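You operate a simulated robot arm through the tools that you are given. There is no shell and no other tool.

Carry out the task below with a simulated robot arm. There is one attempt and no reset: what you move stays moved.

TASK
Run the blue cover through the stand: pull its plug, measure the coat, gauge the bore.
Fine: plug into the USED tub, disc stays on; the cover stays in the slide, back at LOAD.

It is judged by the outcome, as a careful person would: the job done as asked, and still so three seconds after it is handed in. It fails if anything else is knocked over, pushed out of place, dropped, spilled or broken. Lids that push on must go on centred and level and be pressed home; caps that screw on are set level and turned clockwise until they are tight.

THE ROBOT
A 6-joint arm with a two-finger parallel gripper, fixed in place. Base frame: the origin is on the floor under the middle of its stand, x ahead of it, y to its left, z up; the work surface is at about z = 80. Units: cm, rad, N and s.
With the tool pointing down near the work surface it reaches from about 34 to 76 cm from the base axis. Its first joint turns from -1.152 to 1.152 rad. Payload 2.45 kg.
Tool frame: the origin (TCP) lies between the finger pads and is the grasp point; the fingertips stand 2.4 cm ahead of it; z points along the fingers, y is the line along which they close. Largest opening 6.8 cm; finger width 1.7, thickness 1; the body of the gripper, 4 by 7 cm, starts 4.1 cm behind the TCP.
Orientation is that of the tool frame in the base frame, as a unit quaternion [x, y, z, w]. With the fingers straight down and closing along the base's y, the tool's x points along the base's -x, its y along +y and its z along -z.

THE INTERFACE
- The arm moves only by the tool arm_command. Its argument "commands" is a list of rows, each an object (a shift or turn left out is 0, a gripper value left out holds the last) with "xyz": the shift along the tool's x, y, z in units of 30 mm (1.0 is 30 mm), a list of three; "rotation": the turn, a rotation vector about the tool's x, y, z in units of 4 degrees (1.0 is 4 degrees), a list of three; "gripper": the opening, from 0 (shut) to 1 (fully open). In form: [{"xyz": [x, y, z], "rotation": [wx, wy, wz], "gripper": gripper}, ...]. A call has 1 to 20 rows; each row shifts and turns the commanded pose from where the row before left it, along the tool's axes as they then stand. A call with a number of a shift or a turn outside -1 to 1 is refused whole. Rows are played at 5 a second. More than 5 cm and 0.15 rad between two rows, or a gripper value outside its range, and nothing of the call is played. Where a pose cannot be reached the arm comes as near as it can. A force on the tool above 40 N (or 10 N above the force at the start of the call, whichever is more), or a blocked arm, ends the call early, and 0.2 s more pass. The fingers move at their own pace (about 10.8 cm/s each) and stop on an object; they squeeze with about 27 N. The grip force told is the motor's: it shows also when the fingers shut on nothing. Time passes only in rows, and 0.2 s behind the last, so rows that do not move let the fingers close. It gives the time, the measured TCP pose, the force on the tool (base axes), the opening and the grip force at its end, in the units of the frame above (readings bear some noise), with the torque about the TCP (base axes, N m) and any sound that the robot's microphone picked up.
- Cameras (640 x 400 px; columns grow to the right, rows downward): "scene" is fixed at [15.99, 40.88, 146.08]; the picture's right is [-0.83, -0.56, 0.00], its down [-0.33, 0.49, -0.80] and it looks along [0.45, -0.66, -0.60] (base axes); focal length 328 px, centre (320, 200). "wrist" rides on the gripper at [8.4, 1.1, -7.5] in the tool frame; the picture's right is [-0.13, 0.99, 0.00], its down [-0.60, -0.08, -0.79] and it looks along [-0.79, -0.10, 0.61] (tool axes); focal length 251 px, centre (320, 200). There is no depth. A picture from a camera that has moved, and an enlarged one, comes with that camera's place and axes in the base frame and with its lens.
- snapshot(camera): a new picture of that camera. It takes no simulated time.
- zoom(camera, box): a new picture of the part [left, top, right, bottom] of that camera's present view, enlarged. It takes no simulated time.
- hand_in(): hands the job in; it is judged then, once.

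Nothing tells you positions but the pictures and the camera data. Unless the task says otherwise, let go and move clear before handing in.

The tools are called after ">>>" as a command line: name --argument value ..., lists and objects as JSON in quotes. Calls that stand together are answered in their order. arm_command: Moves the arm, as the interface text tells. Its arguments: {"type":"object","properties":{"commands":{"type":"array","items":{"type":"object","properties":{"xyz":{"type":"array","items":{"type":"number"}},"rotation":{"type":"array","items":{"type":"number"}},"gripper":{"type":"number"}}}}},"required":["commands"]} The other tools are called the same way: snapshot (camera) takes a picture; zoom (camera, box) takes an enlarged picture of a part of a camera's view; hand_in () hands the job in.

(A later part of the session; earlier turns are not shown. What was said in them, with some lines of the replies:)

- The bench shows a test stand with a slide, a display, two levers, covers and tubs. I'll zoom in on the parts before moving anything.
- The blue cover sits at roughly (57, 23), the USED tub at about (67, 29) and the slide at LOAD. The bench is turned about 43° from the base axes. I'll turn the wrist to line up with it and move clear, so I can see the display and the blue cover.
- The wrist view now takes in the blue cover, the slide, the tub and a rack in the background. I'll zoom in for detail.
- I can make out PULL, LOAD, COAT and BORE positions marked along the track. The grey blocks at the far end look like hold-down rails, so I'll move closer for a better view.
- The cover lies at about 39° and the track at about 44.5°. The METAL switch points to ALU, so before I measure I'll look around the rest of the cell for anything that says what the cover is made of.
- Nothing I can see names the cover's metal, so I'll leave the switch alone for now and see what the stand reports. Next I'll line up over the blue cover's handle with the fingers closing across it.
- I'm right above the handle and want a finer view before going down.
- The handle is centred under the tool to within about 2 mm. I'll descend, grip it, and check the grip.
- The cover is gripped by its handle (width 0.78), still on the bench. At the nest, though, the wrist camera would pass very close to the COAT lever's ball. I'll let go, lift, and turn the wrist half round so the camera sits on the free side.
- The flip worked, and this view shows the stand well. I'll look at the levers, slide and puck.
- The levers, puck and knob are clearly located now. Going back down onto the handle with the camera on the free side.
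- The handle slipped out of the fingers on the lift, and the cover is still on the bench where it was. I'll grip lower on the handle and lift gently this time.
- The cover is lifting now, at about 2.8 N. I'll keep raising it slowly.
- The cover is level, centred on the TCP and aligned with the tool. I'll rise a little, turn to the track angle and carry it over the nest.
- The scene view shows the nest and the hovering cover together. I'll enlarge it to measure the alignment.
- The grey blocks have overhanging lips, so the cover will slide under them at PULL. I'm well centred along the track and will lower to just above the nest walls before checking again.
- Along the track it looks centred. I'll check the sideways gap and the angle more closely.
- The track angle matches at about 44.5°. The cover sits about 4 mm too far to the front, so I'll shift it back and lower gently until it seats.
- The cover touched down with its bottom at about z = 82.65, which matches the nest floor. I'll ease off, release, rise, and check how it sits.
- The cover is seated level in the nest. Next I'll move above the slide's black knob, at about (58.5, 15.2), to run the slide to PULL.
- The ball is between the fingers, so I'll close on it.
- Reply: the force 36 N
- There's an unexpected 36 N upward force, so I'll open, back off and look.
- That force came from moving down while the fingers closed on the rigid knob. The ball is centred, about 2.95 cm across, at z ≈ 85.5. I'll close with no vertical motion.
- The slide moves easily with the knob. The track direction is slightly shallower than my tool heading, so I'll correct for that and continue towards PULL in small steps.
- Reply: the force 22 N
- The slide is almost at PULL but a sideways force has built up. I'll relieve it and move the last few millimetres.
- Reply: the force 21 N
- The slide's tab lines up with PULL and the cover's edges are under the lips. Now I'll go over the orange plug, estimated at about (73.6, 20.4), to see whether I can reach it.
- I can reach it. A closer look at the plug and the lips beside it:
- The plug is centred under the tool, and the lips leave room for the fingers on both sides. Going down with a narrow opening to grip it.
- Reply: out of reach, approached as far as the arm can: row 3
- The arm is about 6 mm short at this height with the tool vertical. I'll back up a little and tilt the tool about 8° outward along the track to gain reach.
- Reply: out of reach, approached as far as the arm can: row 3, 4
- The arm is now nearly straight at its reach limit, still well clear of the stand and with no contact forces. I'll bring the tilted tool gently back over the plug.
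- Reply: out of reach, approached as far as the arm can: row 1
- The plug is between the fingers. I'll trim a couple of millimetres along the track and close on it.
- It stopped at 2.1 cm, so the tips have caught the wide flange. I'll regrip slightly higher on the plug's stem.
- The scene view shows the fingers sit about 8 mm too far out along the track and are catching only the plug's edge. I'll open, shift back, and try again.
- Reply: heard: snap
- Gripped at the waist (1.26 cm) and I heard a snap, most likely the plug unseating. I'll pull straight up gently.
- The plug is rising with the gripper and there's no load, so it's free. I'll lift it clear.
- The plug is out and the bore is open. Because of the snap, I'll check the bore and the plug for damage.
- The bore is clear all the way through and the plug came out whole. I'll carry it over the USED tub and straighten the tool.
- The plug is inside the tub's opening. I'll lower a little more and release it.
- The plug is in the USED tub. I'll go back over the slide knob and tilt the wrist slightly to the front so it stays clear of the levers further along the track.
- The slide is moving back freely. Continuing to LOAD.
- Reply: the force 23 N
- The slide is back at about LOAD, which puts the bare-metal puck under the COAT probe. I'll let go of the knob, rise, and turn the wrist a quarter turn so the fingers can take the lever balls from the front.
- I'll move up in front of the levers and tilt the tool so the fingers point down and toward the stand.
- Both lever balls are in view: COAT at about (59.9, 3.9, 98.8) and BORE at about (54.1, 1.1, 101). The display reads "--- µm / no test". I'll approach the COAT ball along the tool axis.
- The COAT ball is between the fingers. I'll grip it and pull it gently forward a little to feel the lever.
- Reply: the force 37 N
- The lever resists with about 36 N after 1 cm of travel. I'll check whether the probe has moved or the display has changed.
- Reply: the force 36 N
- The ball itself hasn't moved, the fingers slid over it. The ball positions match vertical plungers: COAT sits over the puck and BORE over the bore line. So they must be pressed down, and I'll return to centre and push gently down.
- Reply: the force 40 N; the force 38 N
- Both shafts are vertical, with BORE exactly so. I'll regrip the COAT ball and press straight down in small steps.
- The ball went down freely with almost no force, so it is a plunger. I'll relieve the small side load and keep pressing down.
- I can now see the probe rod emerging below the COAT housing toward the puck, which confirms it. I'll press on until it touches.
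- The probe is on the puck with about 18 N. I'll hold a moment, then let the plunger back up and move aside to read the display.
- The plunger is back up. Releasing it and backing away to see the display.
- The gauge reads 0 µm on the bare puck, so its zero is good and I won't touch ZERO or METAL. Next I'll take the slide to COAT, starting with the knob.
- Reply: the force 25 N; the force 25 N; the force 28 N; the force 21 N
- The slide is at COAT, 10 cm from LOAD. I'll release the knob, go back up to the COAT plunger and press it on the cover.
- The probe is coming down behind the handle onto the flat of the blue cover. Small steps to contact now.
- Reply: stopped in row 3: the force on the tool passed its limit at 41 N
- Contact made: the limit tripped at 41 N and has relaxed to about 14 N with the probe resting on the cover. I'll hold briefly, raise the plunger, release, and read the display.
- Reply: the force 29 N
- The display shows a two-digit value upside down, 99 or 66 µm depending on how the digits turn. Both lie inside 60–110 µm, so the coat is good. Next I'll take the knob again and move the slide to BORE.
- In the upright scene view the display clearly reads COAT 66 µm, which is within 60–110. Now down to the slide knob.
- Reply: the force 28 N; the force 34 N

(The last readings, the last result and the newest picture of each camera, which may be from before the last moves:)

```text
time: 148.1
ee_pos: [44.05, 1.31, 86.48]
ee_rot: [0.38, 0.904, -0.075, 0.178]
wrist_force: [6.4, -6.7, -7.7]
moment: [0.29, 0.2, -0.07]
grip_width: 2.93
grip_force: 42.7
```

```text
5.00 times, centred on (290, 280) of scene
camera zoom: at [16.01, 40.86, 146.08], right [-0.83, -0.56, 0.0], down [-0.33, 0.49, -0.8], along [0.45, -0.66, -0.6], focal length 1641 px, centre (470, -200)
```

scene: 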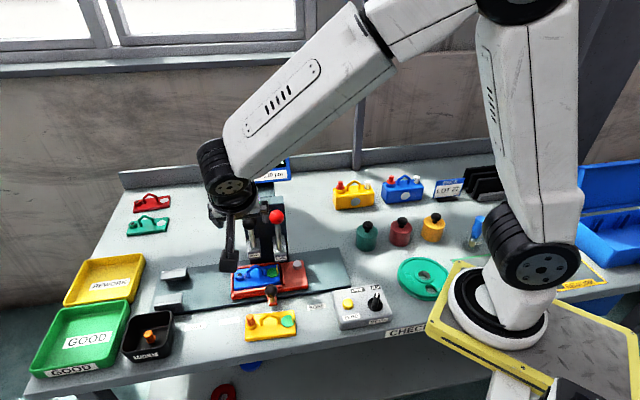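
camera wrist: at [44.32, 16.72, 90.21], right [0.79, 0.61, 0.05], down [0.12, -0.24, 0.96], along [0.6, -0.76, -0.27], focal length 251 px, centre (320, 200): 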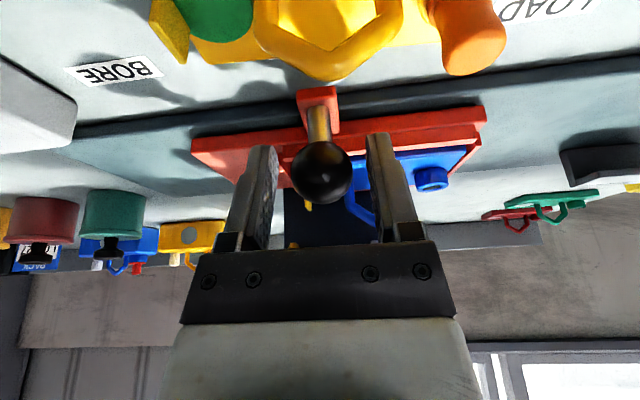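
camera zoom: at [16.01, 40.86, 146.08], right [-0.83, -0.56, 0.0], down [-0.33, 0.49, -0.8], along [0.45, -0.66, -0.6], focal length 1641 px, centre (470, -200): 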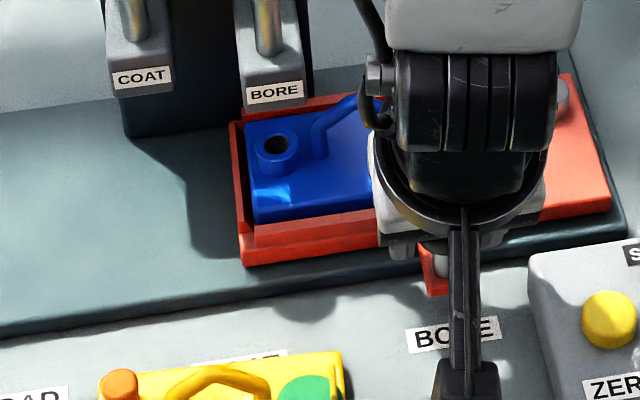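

The bore now sits under the BORE plunger axis to within about 1 mm. Releasing the knob and rising to take the red BORE ball.

>>> arm_command --commands '[{"gripper": 0.65}, {}, {"xyz": [0, 0, -0.6]}, {"xyz": [-0.375, 0, -0.927]}, {"xyz": [-0.375, 0, -0.927]}, {"xyz": [-0.375, 0, -0.927]}, {"xyz": [-0.375, 0, -0.927]}, {"xyz": [-0.375, 0, -0.927]}, {"xyz": [-0.375, 0, -0.927]}, {"xyz": [-0.375, 0, -0.927]}, {"rotation": [0, -1, 0]}, {"rotation": [0, -1, 0]}, {}]'

>>> snapshot --camera "wrist"

>>> zoom --camera "scene" --box '[220, 110, 360, 330]'

```text
time: 150.9
ee_pos: [43.42, 2.02, 109.04]
ee_rot: [0.374, 0.89, -0.101, 0.241]
wrist_force: [-0.7, -0.3, -0.3]
moment: [-0.01, 0.03, 0.02]
grip_width: 4.38
grip_force: 0.0
```

```text
taken
camera wrist: at [36.38, 10.68, 111.28], right [0.79, 0.61, 0.07], down [0.03, -0.14, 0.99], along [0.62, -0.78, -0.13], focal length 251 px, centre (320, 200)
```

wrist: 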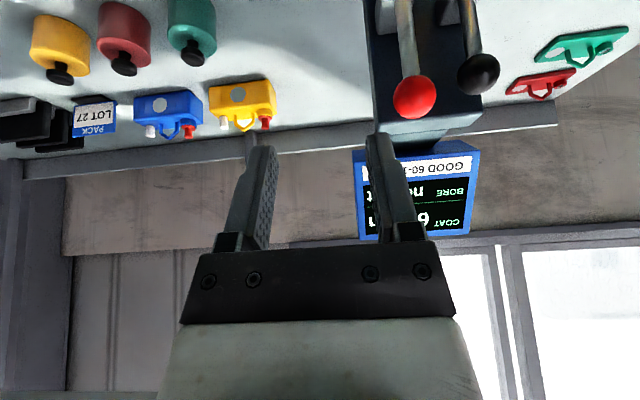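

```text
1.82 times, centred on (290, 220) of scene
camera zoom: at [15.99, 40.88, 146.08], right [-0.83, -0.56, 0.0], down [-0.33, 0.49, -0.8], along [0.45, -0.66, -0.6], focal length 597 px, centre (374, 164)
```

zoom: 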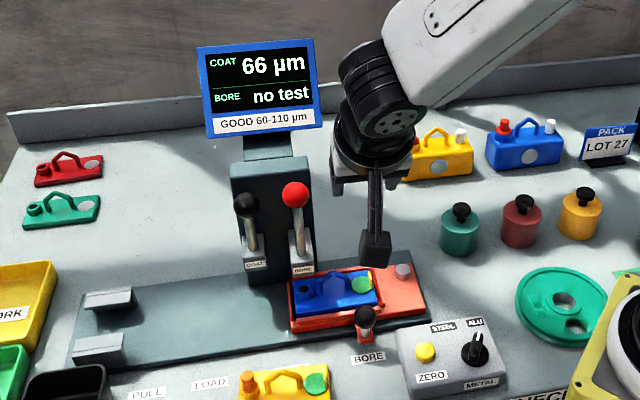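

The display is clear: COAT 66 µm, BORE no test. I'll check the bore's alignment under the plunger before pressing.

>>> zoom --camera "scene" --box '[230, 210, 330, 310]'

>>> zoom --camera "scene" --box '[250, 245, 310, 305]'

```text
4.00 times, centred on (280, 260) of scene
camera zoom: at [15.99, 40.88, 146.08], right [-0.83, -0.56, 0.0], down [-0.33, 0.49, -0.8], along [0.45, -0.66, -0.6], focal length 1312 px, centre (480, -40)
```

zoom: 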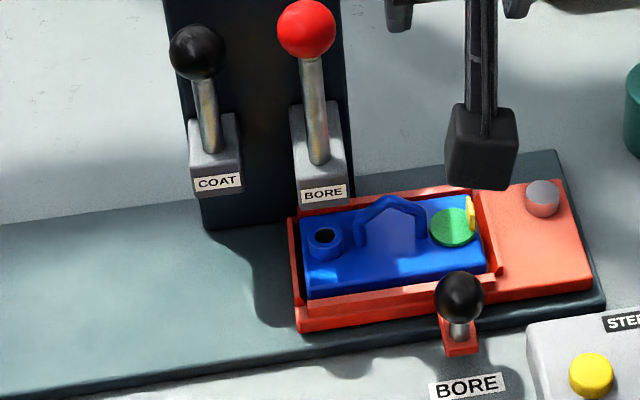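

```text
6.67 times, centred on (280, 275) of scene
camera zoom: at [15.99, 40.88, 146.08], right [-0.83, -0.56, 0.0], down [-0.33, 0.49, -0.8], along [0.45, -0.66, -0.6], focal length 2187 px, centre (587, -300)
```

zoom: 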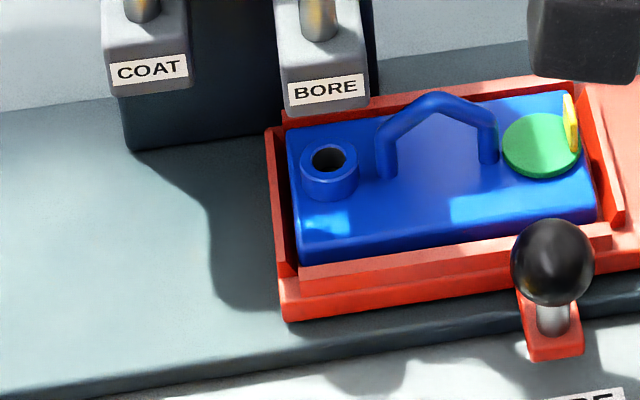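

>>> zoom --camera "scene" --box '[260, 210, 300, 250]'

>>> zoom --camera "scene" --box '[265, 240, 305, 275]'

```text
10.00 times, centred on (280, 230) of scene
camera zoom: at [15.99, 40.88, 146.08], right [-0.83, -0.56, 0.0], down [-0.33, 0.49, -0.8], along [0.45, -0.66, -0.6], focal length 3281 px, centre (720, -100)
```

zoom: 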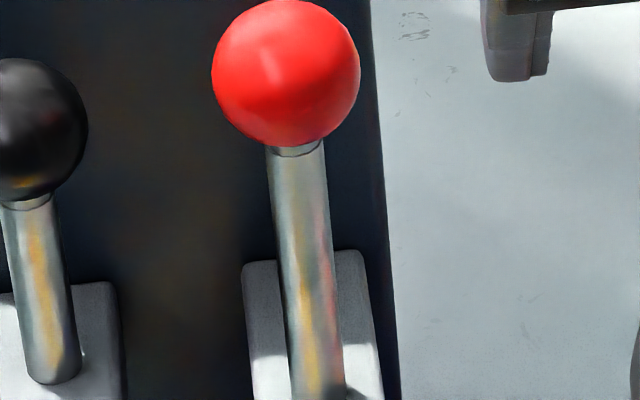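

```text
11.43 times, centred on (285, 258) of scene
camera zoom: at [15.99, 40.88, 146.08], right [-0.83, -0.56, 0.0], down [-0.33, 0.49, -0.8], along [0.45, -0.66, -0.6], focal length 3750 px, centre (720, -457)
```

zoom: 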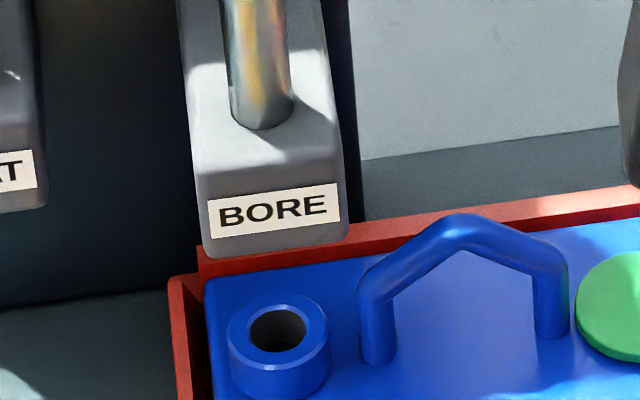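

Alignment is within about 1.5 mm. I'll go to the red ball's pre-grip position.

>>> arm_command --commands '[{"xyz": [-0.21, 0.464, 0.256], "gripper": 0.63}, {"xyz": [-0.21, 0.464, 0.256]}, {"xyz": [-0.21, 0.464, 0.256]}, {"xyz": [-0.21, 0.464, 0.256]}, {"xyz": [-0.212, 0.463, 0.254]}, {}]'

>>> snapshot --camera "wrist"

```text
time: 152.3
ee_pos: [51.58, 3.3, 107.27]
ee_rot: [0.373, 0.89, -0.101, 0.24]
wrist_force: [0.1, -0.1, -0.6]
moment: [0.0, -0.02, 0.01]
grip_width: 4.27
grip_force: 0.2
```

```text
taken
camera wrist: at [44.68, 12.06, 109.53], right [0.79, 0.61, 0.06], down [0.03, -0.14, 0.99], along [0.62, -0.78, -0.13], focal length 251 px, centre (320, 200)
```

wrist: 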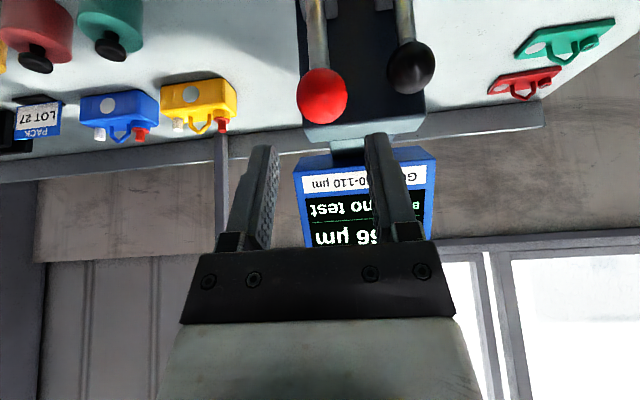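

>>> arm_command --commands '[{"xyz": [0, 0.01, 0.55]}, {"xyz": [0, 0, 0.55]}, {"xyz": [0, 0, 0.45]}, {}]'

>>> snapshot --camera "wrist"

```text
time: 153.3
ee_pos: [53.25, 1.73, 103.28]
ee_rot: [0.375, 0.89, -0.102, 0.24]
wrist_force: [-0.3, 0.2, 1.0]
moment: [0.01, -0.02, 0.04]
grip_width: 4.29
grip_force: 0.2
```

```text
taken
camera wrist: at [46.31, 10.45, 105.49], right [0.79, 0.61, 0.07], down [0.03, -0.14, 0.99], along [0.62, -0.78, -0.13], focal length 251 px, centre (320, 200)
```

wrist: 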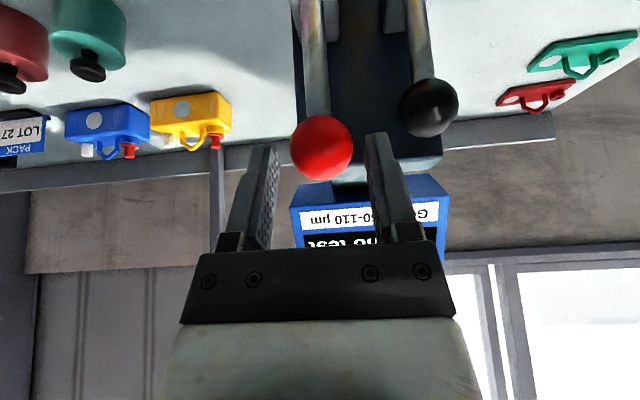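

>>> arm_command --commands '[{"xyz": [0, 0.01, 0.35]}, {"xyz": [0, 0, 0.28]}, {}, {"gripper": 0}, {}, {}, {}]'

>>> snapshot --camera "wrist"

```text
time: 154.9
ee_pos: [53.9, 1.05, 101.63]
ee_rot: [0.374, 0.89, -0.1, 0.24]
wrist_force: [-0.9, -3.6, 0.3]
moment: [-0.01, -0.02, -0.01]
grip_width: 3.09
grip_force: 44.2
```

```text
taken
camera wrist: at [47.03, 9.82, 103.91], right [0.79, 0.61, 0.06], down [0.03, -0.14, 0.99], along [0.62, -0.78, -0.13], focal length 251 px, centre (320, 200)
```

wrist: 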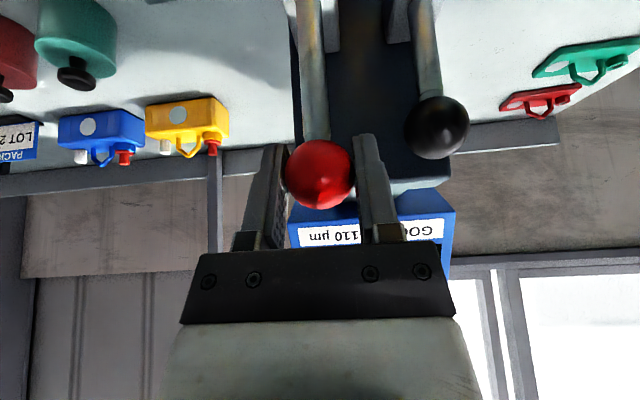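

The red ball is gripped. Pressing down in steps now while watching the pin.

>>> arm_command --commands '[{"xyz": [0.05, 0, 0.087]}, {"xyz": [0.083, 0, 0.144]}, {"xyz": [0.083, 0, 0.144]}, {"xyz": [0.083, 0, 0.144]}, {}]'

>>> zoom --camera "scene" --box '[240, 230, 320, 300]'

```text
time: 156.1
ee_pos: [54.03, 1.1, 99.85]
ee_rot: [0.374, 0.89, -0.101, 0.241]
wrist_force: [4.4, -7.6, 1.6]
moment: [-0.22, -0.22, -0.06]
grip_width: 3.06
grip_force: 44.5
```

```text
5.71 times, centred on (280, 265) of scene
camera zoom: at [15.99, 40.86, 146.08], right [-0.83, -0.56, 0.0], down [-0.33, 0.49, -0.8], along [0.45, -0.66, -0.6], focal length 1875 px, centre (549, -171)
```

zoom: 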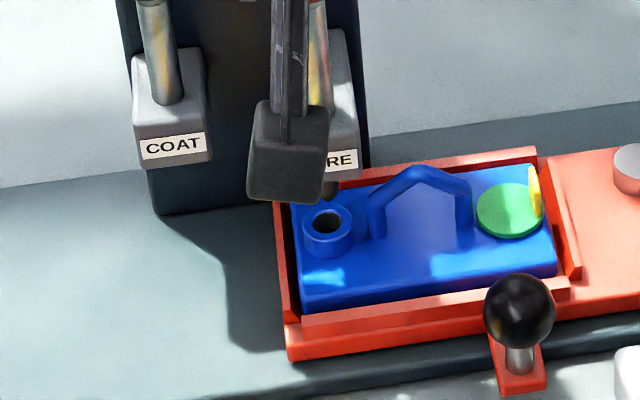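

>>> arm_command --commands '[{"xyz": [0.083, 0, 0.144]}, {"xyz": [0.083, 0, 0.144]}, {}]'

>>> zoom --camera "scene" --box '[260, 240, 310, 290]'

```text
time: 156.9
ee_pos: [54.0, 1.13, 98.87]
ee_rot: [0.374, 0.89, -0.1, 0.24]
wrist_force: [4.4, -4.1, 2.0]
moment: [-0.07, -0.04, 0.06]
grip_width: 3.1
grip_force: 44.3
```

```text
8.00 times, centred on (285, 265) of scene
camera zoom: at [15.99, 40.86, 146.08], right [-0.83, -0.56, 0.0], down [-0.33, 0.49, -0.8], along [0.45, -0.66, -0.6], focal length 2625 px, centre (600, -320)
```

zoom: 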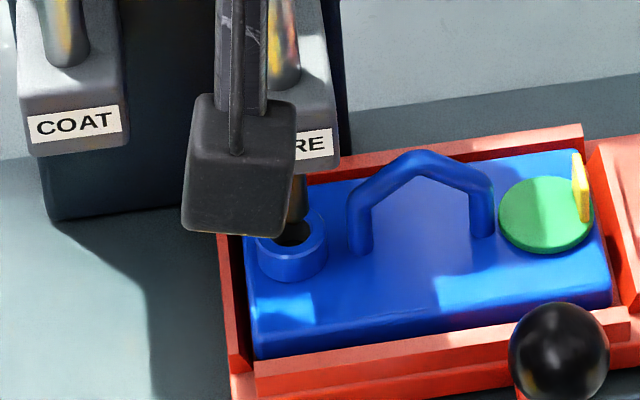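

The pin tip is right above the bore. Continuing slowly.

>>> arm_command --commands '[{"xyz": [0.05, 0, 0.087]}, {"xyz": [0.05, 0, 0.087]}, {}]'

>>> zoom --camera "scene" --box '[260, 240, 310, 290]'

```text
time: 157.7
ee_pos: [54.02, 1.15, 98.25]
ee_rot: [0.373, 0.89, -0.1, 0.242]
wrist_force: [8.7, -1.9, 3.8]
moment: [-0.14, -0.33, -0.02]
grip_width: 3.07
grip_force: 44.4
```

```text
8.00 times, centred on (285, 265) of scene
camera zoom: at [16.0, 40.87, 146.08], right [-0.83, -0.56, 0.0], down [-0.33, 0.49, -0.8], along [0.45, -0.66, -0.6], focal length 2625 px, centre (600, -320)
```

zoom: 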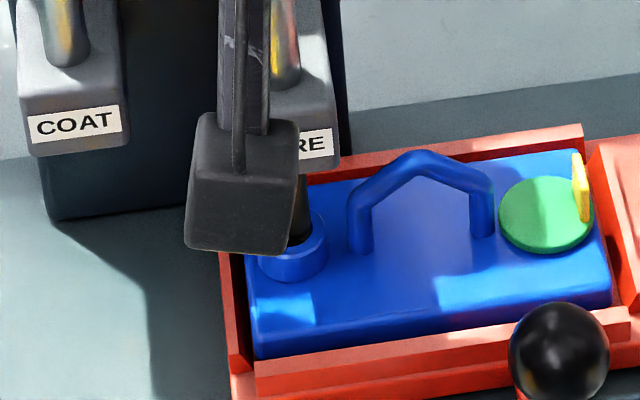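

>>> arm_command --commands '[{"xyz": [0.05, 0, 0.087]}, {"xyz": [0.033, 0, 0.058]}, {}]'

>>> zoom --camera "scene" --box '[260, 240, 310, 290]'

```text
time: 158.5
ee_pos: [53.99, 1.16, 97.8]
ee_rot: [0.374, 0.89, -0.101, 0.24]
wrist_force: [8.8, -1.9, 4.5]
moment: [-0.11, -0.06, 0.05]
grip_width: 3.06
grip_force: 44.1
```

```text
8.00 times, centred on (285, 265) of scene
camera zoom: at [16.0, 40.87, 146.08], right [-0.83, -0.56, 0.0], down [-0.33, 0.49, -0.8], along [0.45, -0.66, -0.6], focal length 2625 px, centre (600, -320)
```

zoom: 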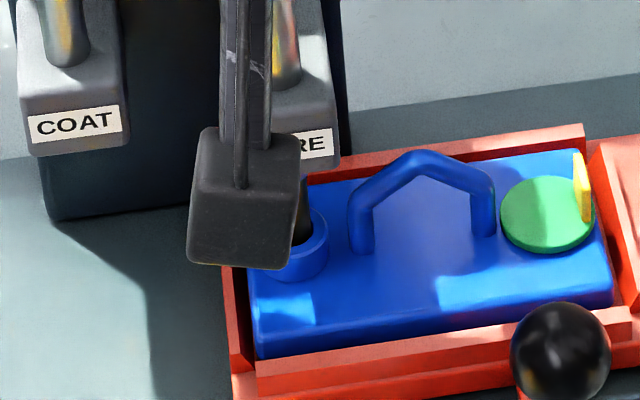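

>>> arm_command --commands '[{"xyz": [0.05, 0, 0.087]}, {"xyz": [0.05, 0, 0.087]}, {}]'

>>> zoom --camera "scene" --box '[260, 240, 310, 290]'

```text
time: 159.3
ee_pos: [54.08, 1.17, 97.22]
ee_rot: [0.375, 0.889, -0.101, 0.241]
wrist_force: [3.6, 1.0, 11.6]
moment: [0.31, 0.18, 0.07]
grip_width: 3.09
grip_force: 44.2
```

```text
8.00 times, centred on (285, 265) of scene
camera zoom: at [15.97, 40.88, 146.08], right [-0.83, -0.56, 0.0], down [-0.33, 0.49, -0.8], along [0.45, -0.66, -0.6], focal length 2625 px, centre (600, -320)
```

zoom: 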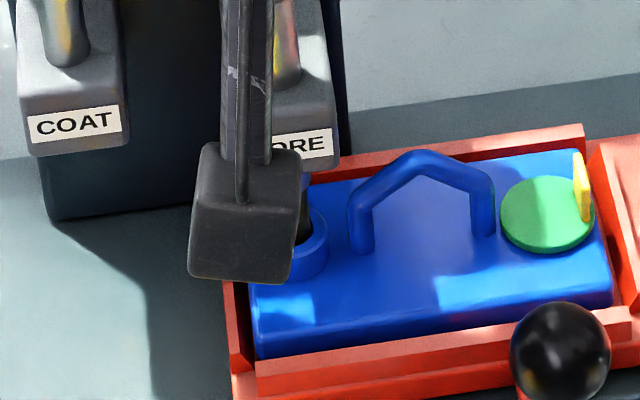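

>>> arm_command --commands '[{"xyz": [0.025, 0, 0.043]}, {"xyz": [0.017, 0, 0.029]}, {}]'

>>> zoom --camera "scene" --box '[260, 240, 310, 290]'

>>> zoom --camera "scene" --box '[210, 120, 310, 190]'

```text
time: 160.1
ee_pos: [54.08, 1.08, 97.1]
ee_rot: [0.373, 0.89, -0.1, 0.243]
wrist_force: [-4.3, 9.6, 30.9]
moment: [-0.24, -0.25, 0.01]
grip_width: 3.08
grip_force: 43.7
```

```text
8.00 times, centred on (285, 265) of scene
camera zoom: at [15.92, 40.9, 146.08], right [-0.83, -0.56, 0.0], down [-0.33, 0.49, -0.8], along [0.45, -0.66, -0.6], focal length 2625 px, centre (600, -320)
```

zoom: 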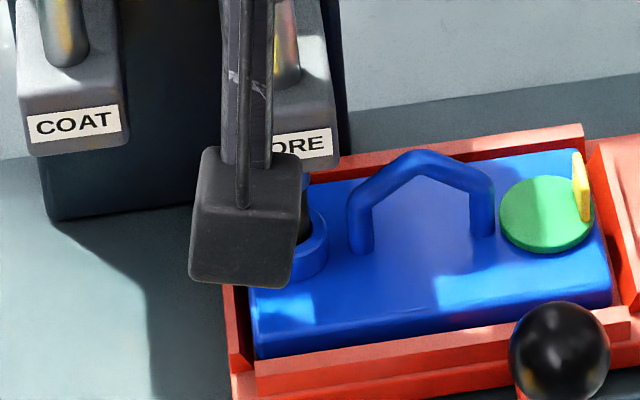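

```text
5.71 times, centred on (260, 155) of scene
camera zoom: at [15.92, 40.9, 146.08], right [-0.83, -0.56, 0.0], down [-0.33, 0.49, -0.8], along [0.45, -0.66, -0.6], focal length 1875 px, centre (663, 457)
```

zoom: 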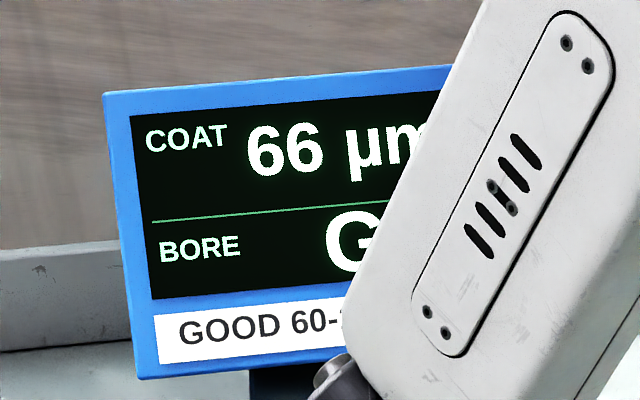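

BORE now reads "G…", which should be GO. I'll raise the plunger fully, release, and read the display.

>>> arm_command --commands '[{}, {"xyz": [-0.05, 0, -0.087]}, {"xyz": [-0.083, 0, -0.144]}, {"xyz": [-0.1, 0, -0.173]}, {"xyz": [-0.134, 0, -0.23]}, {"xyz": [-0.134, 0, -0.23]}, {"xyz": [-0.134, 0, -0.23]}, {"xyz": [-0.1, 0, -0.173]}, {}]'

>>> zoom --camera "scene" --box '[220, 200, 340, 310]'

```text
time: 162.1
ee_pos: [54.03, 1.14, 101.34]
ee_rot: [0.373, 0.89, -0.1, 0.241]
wrist_force: [10.7, -5.9, 1.0]
moment: [0.07, 0.08, 0.06]
grip_width: 3.08
grip_force: 43.8
```

```text
3.64 times, centred on (280, 255) of scene
camera zoom: at [16.02, 40.86, 146.08], right [-0.83, -0.56, 0.0], down [-0.33, 0.49, -0.8], along [0.45, -0.66, -0.6], focal length 1193 px, centre (466, 0)
```

zoom: 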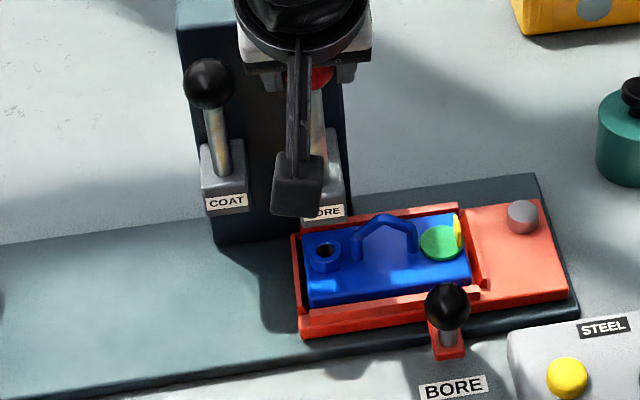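

>>> arm_command --commands '[{"xyz": [-0.04, 0, -0.07]}, {"gripper": 0.63}, {}, {"xyz": [0, 0, -0.6]}, {"xyz": [0, 0, -0.8]}, {"xyz": [0, 0, -0.8]}, {"xyz": [0.4, -0.3, -0.2]}, {"xyz": [0.6, -0.5, 0]}, {"xyz": [0.4, -0.7, 0]}, {"xyz": [0, -0.8, 0]}, {}]'

>>> snapshot --camera "scene"

>>> zoom --camera "scene" --box '[210, 120, 310, 190]'

>>> snapshot --camera "wrist"

```text
time: 164.5
ee_pos: [43.93, 1.39, 105.6]
ee_rot: [0.375, 0.89, -0.1, 0.24]
wrist_force: [0.6, -0.4, -0.3]
moment: [0.0, 0.05, 0.01]
grip_width: 4.29
grip_force: 0.1
```

```text
taken
```

scene: 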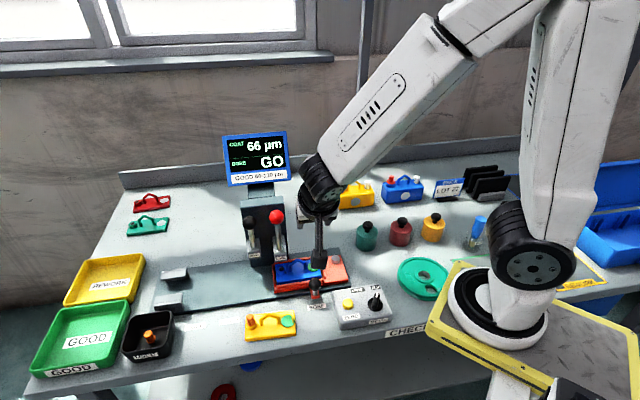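

```text
5.71 times, centred on (260, 155) of scene
camera zoom: at [15.99, 40.88, 146.08], right [-0.83, -0.56, 0.0], down [-0.33, 0.49, -0.8], along [0.45, -0.66, -0.6], focal length 1875 px, centre (663, 457)
```

zoom: 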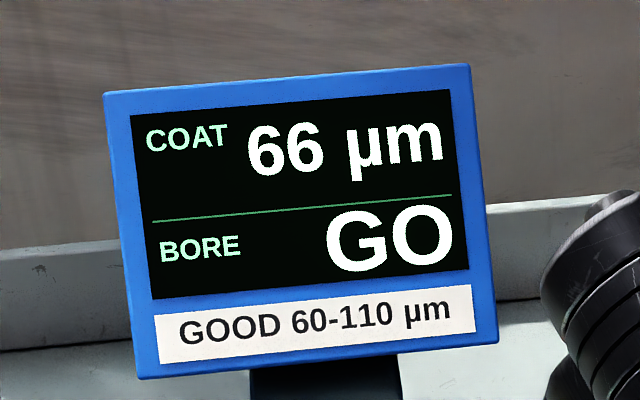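

```text
taken
camera wrist: at [36.94, 10.14, 107.84], right [0.79, 0.61, 0.06], down [0.03, -0.14, 0.99], along [0.62, -0.78, -0.13], focal length 251 px, centre (320, 200)
```

wrist: 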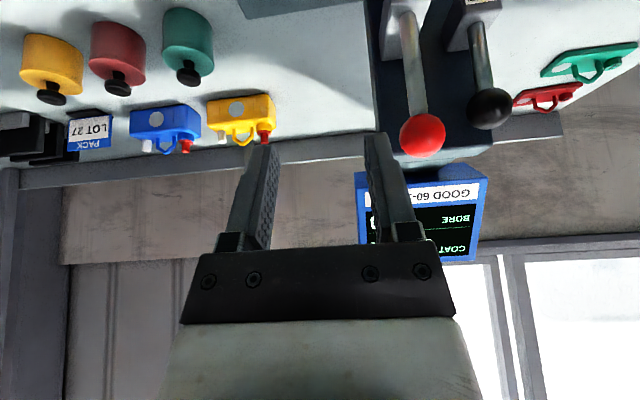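

The display reads COAT 66 µm and BORE GO, so both tests are done and good. Now back down to the knob to return the slide to LOAD.

>>> arm_command --commands '[{"rotation": [0, 1, 0], "gripper": 0.65}, {"rotation": [0, 1, 0]}, {"xyz": [0.328, 0, 0.811]}, {"xyz": [0.328, 0, 0.811]}, {"xyz": [0.328, 0, 0.811]}, {"xyz": [0.328, 0, 0.811]}, {}]'

>>> snapshot --camera "wrist"

>>> zoom --camera "scene" --box '[230, 210, 350, 320]'

```text
time: 166.1
ee_pos: [43.97, 1.56, 95.17]
ee_rot: [0.38, 0.905, -0.075, 0.178]
wrist_force: [-0.7, -0.4, 1.0]
moment: [0.02, -0.01, -0.02]
grip_width: 4.4
grip_force: 0.1
```

```text
taken
camera wrist: at [37.26, 9.93, 98.94], right [0.79, 0.61, 0.05], down [0.13, -0.24, 0.96], along [0.6, -0.76, -0.27], focal length 251 px, centre (320, 200)
```

wrist: 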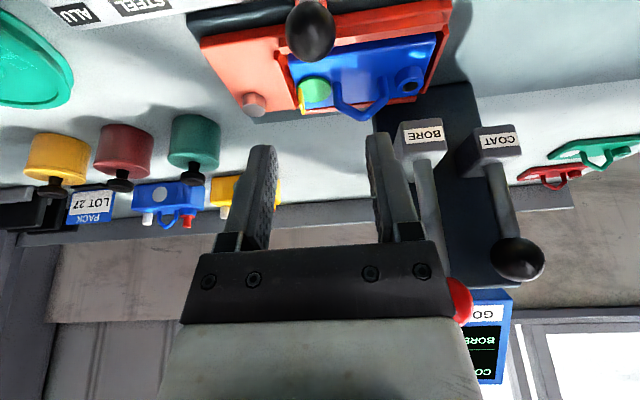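

```text
3.64 times, centred on (290, 265) of scene
camera zoom: at [15.99, 40.88, 146.08], right [-0.83, -0.56, 0.0], down [-0.33, 0.49, -0.8], along [0.45, -0.66, -0.6], focal length 1193 px, centre (429, -36)
```

zoom: 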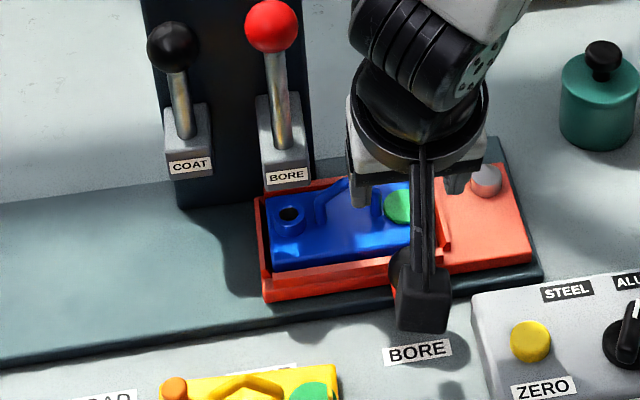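

>>> arm_command --commands '[{"xyz": [0.209, -0.011, 0.551]}, {"xyz": [0.209, -0.011, 0.551]}, {"xyz": [0.209, -0.011, 0.551]}, {"xyz": [0.209, -0.011, 0.551]}, {"xyz": [0.209, -0.011, 0.551]}, {}]'

>>> snapshot --camera "wrist"

```text
time: 167.5
ee_pos: [44.01, 1.18, 86.32]
ee_rot: [0.38, 0.904, -0.075, 0.179]
wrist_force: [-0.2, -0.2, -0.1]
moment: [0.01, -0.01, 0.01]
grip_width: 4.45
grip_force: 0.0
```

```text
taken
camera wrist: at [37.43, 9.53, 90.12], right [0.79, 0.61, 0.05], down [0.12, -0.24, 0.96], along [0.6, -0.76, -0.27], focal length 251 px, centre (320, 200)
```

wrist: 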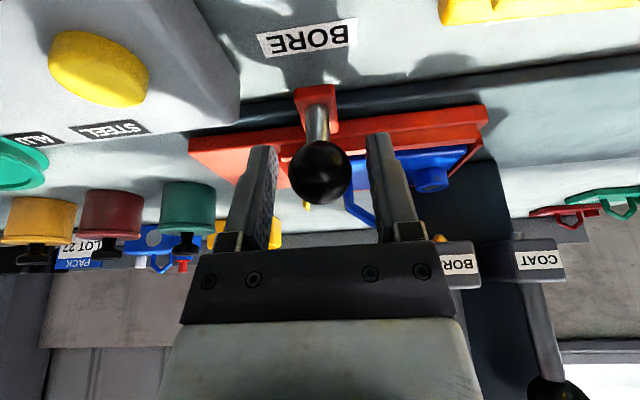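

>>> arm_command --commands '[{"gripper": 0}, {}, {}, {"xyz": [0, 0.15, 0]}, {"xyz": [0, 0.25, 0]}, {"xyz": [0, 0.25, 0]}, {"xyz": [0, 0.2, 0]}, {}]'

```text
time: 169.3
ee_pos: [45.98, 2.95, 86.42]
ee_rot: [0.38, 0.905, -0.074, 0.178]
wrist_force: [0.3, -0.4, -5.6]
moment: [-0.59, -0.38, -0.05]
grip_width: 2.94
grip_force: 44.3
```

>>> arm_command --commands '[{"xyz": [0, 0.25, 0]}, {"xyz": [0, 0.25, 0]}, {"xyz": [0, 0.25, 0]}, {"xyz": [0, 0.25, 0]}, {}]'

>>> arm_command --commands '[{"xyz": [0, 0.25, 0]}, {"xyz": [0, 0.25, 0]}, {"xyz": [0, 0.25, 0]}, {}]'

```text
time: 170.5
ee_pos: [47.95, 5.11, 86.41]
ee_rot: [0.38, 0.905, -0.074, 0.178]
wrist_force: [5.5, -4.7, -1.7]
moment: [0.21, 0.22, -0.04]
grip_width: 2.96
grip_force: 43.8
```

```text
time: 171.5
ee_pos: [49.73, 6.79, 86.33]
ee_rot: [0.38, 0.905, -0.075, 0.179]
wrist_force: [-0.2, 0.5, 20.4]
moment: [0.39, 0.41, -0.03]
grip_width: 2.97
grip_force: 43.1
```

>>> arm_command --commands '[{"xyz": [-0.008, 0, -0.022]}, {"xyz": [0, 0.25, 0]}, {"xyz": [0, 0.25, 0]}, {"xyz": [0, 0.25, 0]}, {}]'

>>> arm_command --commands '[{"xyz": [0, 0.25, 0]}, {"xyz": [0, 0.25, 0]}, {"xyz": [0, 0.25, 0]}, {}]'

```text
time: 172.7
ee_pos: [51.11, 8.16, 86.33]
ee_rot: [0.381, 0.904, -0.075, 0.176]
wrist_force: [14.2, -14.9, -22.6]
moment: [0.39, 0.35, -0.01]
grip_width: 2.98
grip_force: 43.4
```

```text
time: 173.7
ee_pos: [52.72, 9.84, 86.32]
ee_rot: [0.379, 0.905, -0.076, 0.177]
wrist_force: [5.5, -5.8, -32.1]
moment: [0.29, 0.27, 0.05]
grip_width: 2.92
grip_force: 43.0
```

>>> arm_command --commands '[{"xyz": [0.008, 0, 0.028]}, {"xyz": [0, 0.25, 0]}, {"xyz": [0, 0.25, 0]}, {"xyz": [0, 0.25, 0]}, {}]'

>>> arm_command --commands '[{"xyz": [0, 0.25, 0]}, {"xyz": [0, 0.25, 0]}, {"xyz": [0, 0.25, 0]}, {}]'

```text
time: 174.9
ee_pos: [54.35, 11.52, 86.4]
ee_rot: [0.38, 0.905, -0.075, 0.178]
wrist_force: [-8.6, 7.9, -11.4]
moment: [0.09, 0.25, 0.02]
grip_width: 2.96
grip_force: 43.4
```

```text
time: 175.9
ee_pos: [56.16, 13.05, 86.38]
ee_rot: [0.379, 0.905, -0.074, 0.179]
wrist_force: [-21.5, 21.1, 1.8]
moment: [0.19, 0.29, -0.06]
grip_width: 2.93
grip_force: 43.3
```

>>> arm_command --commands '[{"xyz": [0.031, 0, -0.012]}, {"xyz": [0, 0.25, 0]}, {"xyz": [0, 0.25, 0]}, {"xyz": [0, 0.2, 0]}, {}]'

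>>> zoom --camera "scene" --box '[180, 255, 280, 335]'

>>> snapshot --camera "wrist"

```text
time: 177.1
ee_pos: [57.38, 14.51, 86.38]
ee_rot: [0.38, 0.905, -0.075, 0.178]
wrist_force: [-12.7, 13.6, -4.6]
moment: [-0.44, -0.21, -0.12]
grip_width: 2.96
grip_force: 43.5
```

```text
5.00 times, centred on (230, 295) of scene
camera zoom: at [15.96, 40.91, 146.07], right [-0.83, -0.56, 0.0], down [-0.33, 0.49, -0.8], along [0.45, -0.66, -0.6], focal length 1641 px, centre (770, -275)
```

zoom: 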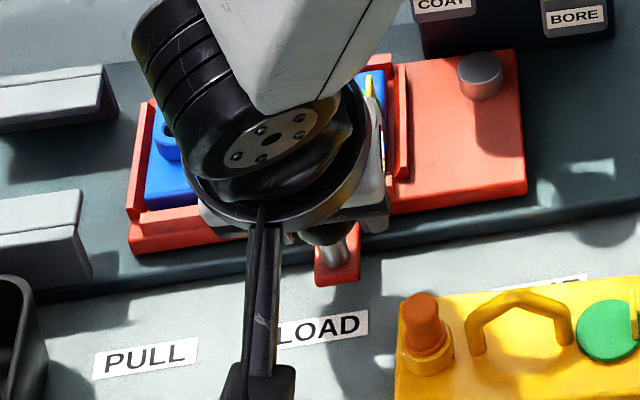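

```text
taken
camera wrist: at [50.76, 22.89, 90.17], right [0.79, 0.61, 0.05], down [0.13, -0.24, 0.96], along [0.6, -0.76, -0.27], focal length 251 px, centre (320, 200)
```

wrist: 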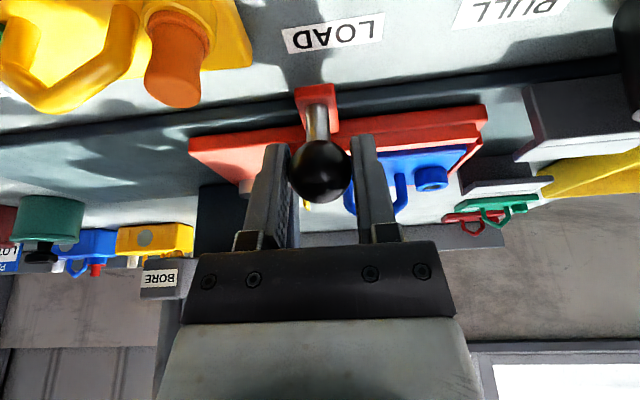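

>>> arm_command --commands '[{"xyz": [0.018, 0, 0]}, {"xyz": [0, 0.2, 0]}, {"xyz": [0, 0.16, 0]}, {}]'

>>> zoom --camera "scene" --box '[180, 255, 280, 335]'

```text
time: 178.1
ee_pos: [58.24, 15.32, 86.49]
ee_rot: [0.38, 0.905, -0.075, 0.178]
wrist_force: [-8.6, 9.3, -0.4]
moment: [0.05, 0.11, -0.02]
grip_width: 2.94
grip_force: 43.4
```

```text
5.00 times, centred on (230, 295) of scene
camera zoom: at [15.97, 40.9, 146.07], right [-0.83, -0.56, 0.0], down [-0.33, 0.49, -0.8], along [0.45, -0.66, -0.6], focal length 1641 px, centre (770, -275)
```

zoom: 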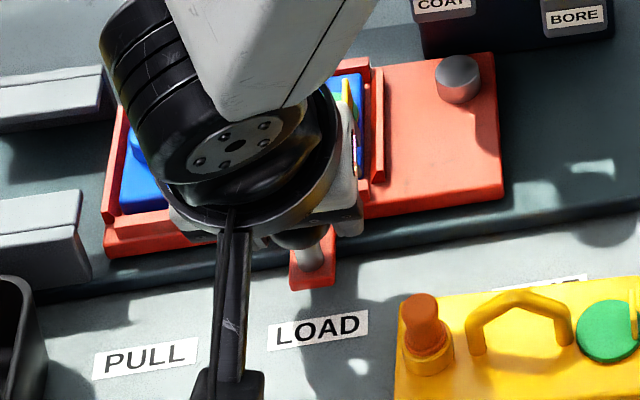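

The tab lines up with LOAD just as it did at the start. Releasing the knob and moving clear.

>>> arm_command --commands '[{"gripper": 0.65}, {}, {}, {"xyz": [0, 0, -0.6]}, {"xyz": [-0.3, 0, -0.9]}, {"xyz": [-0.375, 0, -0.927]}, {"xyz": [-0.375, 0, -0.927]}, {"xyz": [-0.375, 0, -0.927]}, {"xyz": [0.3, -0.6, -0.9]}, {"xyz": [0.5, -0.9, -0.5]}, {"xyz": [0.5, -0.9, -0.5]}, {"xyz": [0.5, -0.9, -0.5]}, {}]'

>>> snapshot --camera "scene"

>>> zoom --camera "scene" --box '[120, 200, 320, 360]'

```text
time: 180.9
ee_pos: [45.18, 14.45, 104.58]
ee_rot: [0.38, 0.905, -0.075, 0.178]
wrist_force: [0.2, -0.5, 0.6]
moment: [-0.01, 0.0, 0.0]
grip_width: 4.42
grip_force: 0.2
```

```text
taken
```

scene: 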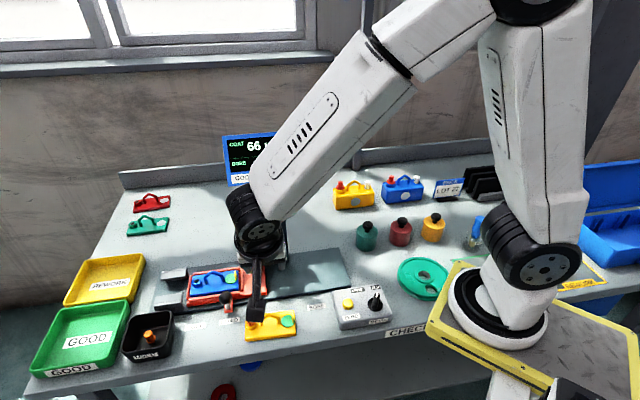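

```text
2.50 times, centred on (220, 280) of scene
camera zoom: at [15.98, 40.88, 146.08], right [-0.83, -0.56, 0.0], down [-0.33, 0.49, -0.8], along [0.45, -0.66, -0.6], focal length 820 px, centre (570, 0)
```

zoom: 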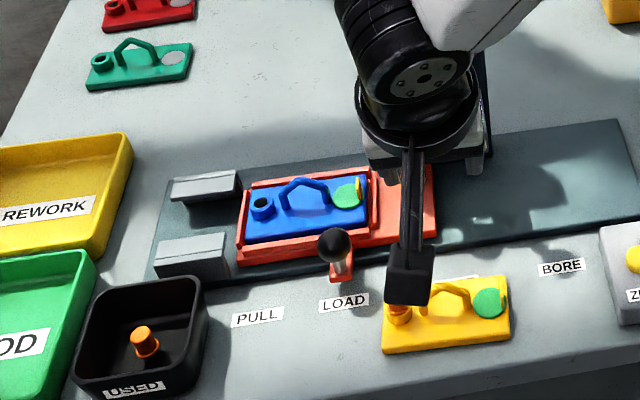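

>>> arm_command --commands '[{"xyz": [-0.375, 0, -0.927]}, {"xyz": [-0.375, -0.5, -0.927]}, {"xyz": [-0.375, -0.8, -0.927]}, {"xyz": [0, -0.9, -0.9]}, {"xyz": [0, -0.9, -0.3]}, {}]'

>>> snapshot --camera "scene"

>>> zoom --camera "scene" --box '[160, 240, 280, 330]'

>>> zoom --camera "scene" --box '[200, 120, 320, 290]'

```text
time: 182.3
ee_pos: [37.44, 8.88, 116.73]
ee_rot: [0.38, 0.905, -0.075, 0.177]
wrist_force: [-1.1, -0.7, 0.4]
moment: [-0.02, 0.0, 0.0]
grip_width: 4.45
grip_force: 0.0
```

```text
taken
```

scene: 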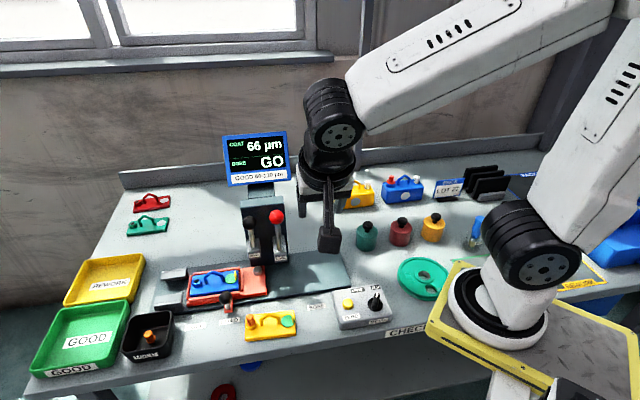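

```text
4.44 times, centred on (220, 285) of scene
camera zoom: at [15.98, 40.87, 146.08], right [-0.83, -0.56, 0.0], down [-0.33, 0.49, -0.8], along [0.45, -0.66, -0.6], focal length 1458 px, centre (764, -178)
```

zoom: 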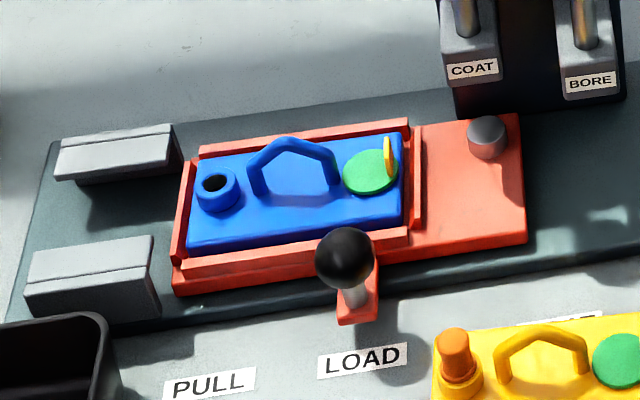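

```text
2.35 times, centred on (260, 205) of scene
camera zoom: at [15.98, 40.87, 146.08], right [-0.83, -0.56, 0.0], down [-0.33, 0.49, -0.8], along [0.45, -0.66, -0.6], focal length 772 px, centre (461, 188)
```

zoom: 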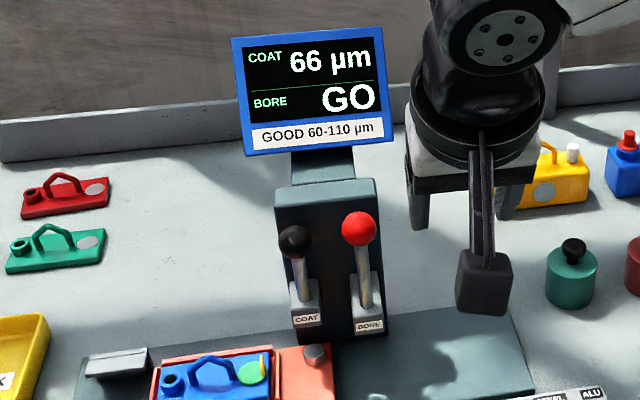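

The blue cover sits level in the slide at LOAD with its disc on and its bore open. The plug is in the USED tub, the display shows COAT 66 µm and BORE GO, both plungers are up, and nothing else was disturbed. The arm is clear, so I'm handing in.

>>> hand_in

```text
The job is handed in.
```

I ran the blue cover through the stand and handed the job in.

- **Coat:** 66 µm, inside the 60–110 µm range. The gauge read 0 µm on the bare puck beforehand, so I didn't press ZERO.
- **Bore:** GO.
- **Plug:** in the USED tub. I heard a snap as I gripped it, but it lifted out freely, looked whole in the pictures, and the bore is clear right through.
- **Cover:** in the slide, back at LOAD, with its disc still on.

- **METAL switch:** I left it on ALU as I found it. Nothing on the bench says what the cover is made of; its weight, about 290 g, points to aluminium. If it is steel, the 66 µm reading may not hold.
- **First lift:** the cover slipped out of the fingers and stayed where it was on the bench. The second try held.
- **COAT plunger:** I first tried to pull it forward like a lever, with about 36 N on it, before pressing it down. It worked normally afterwards.
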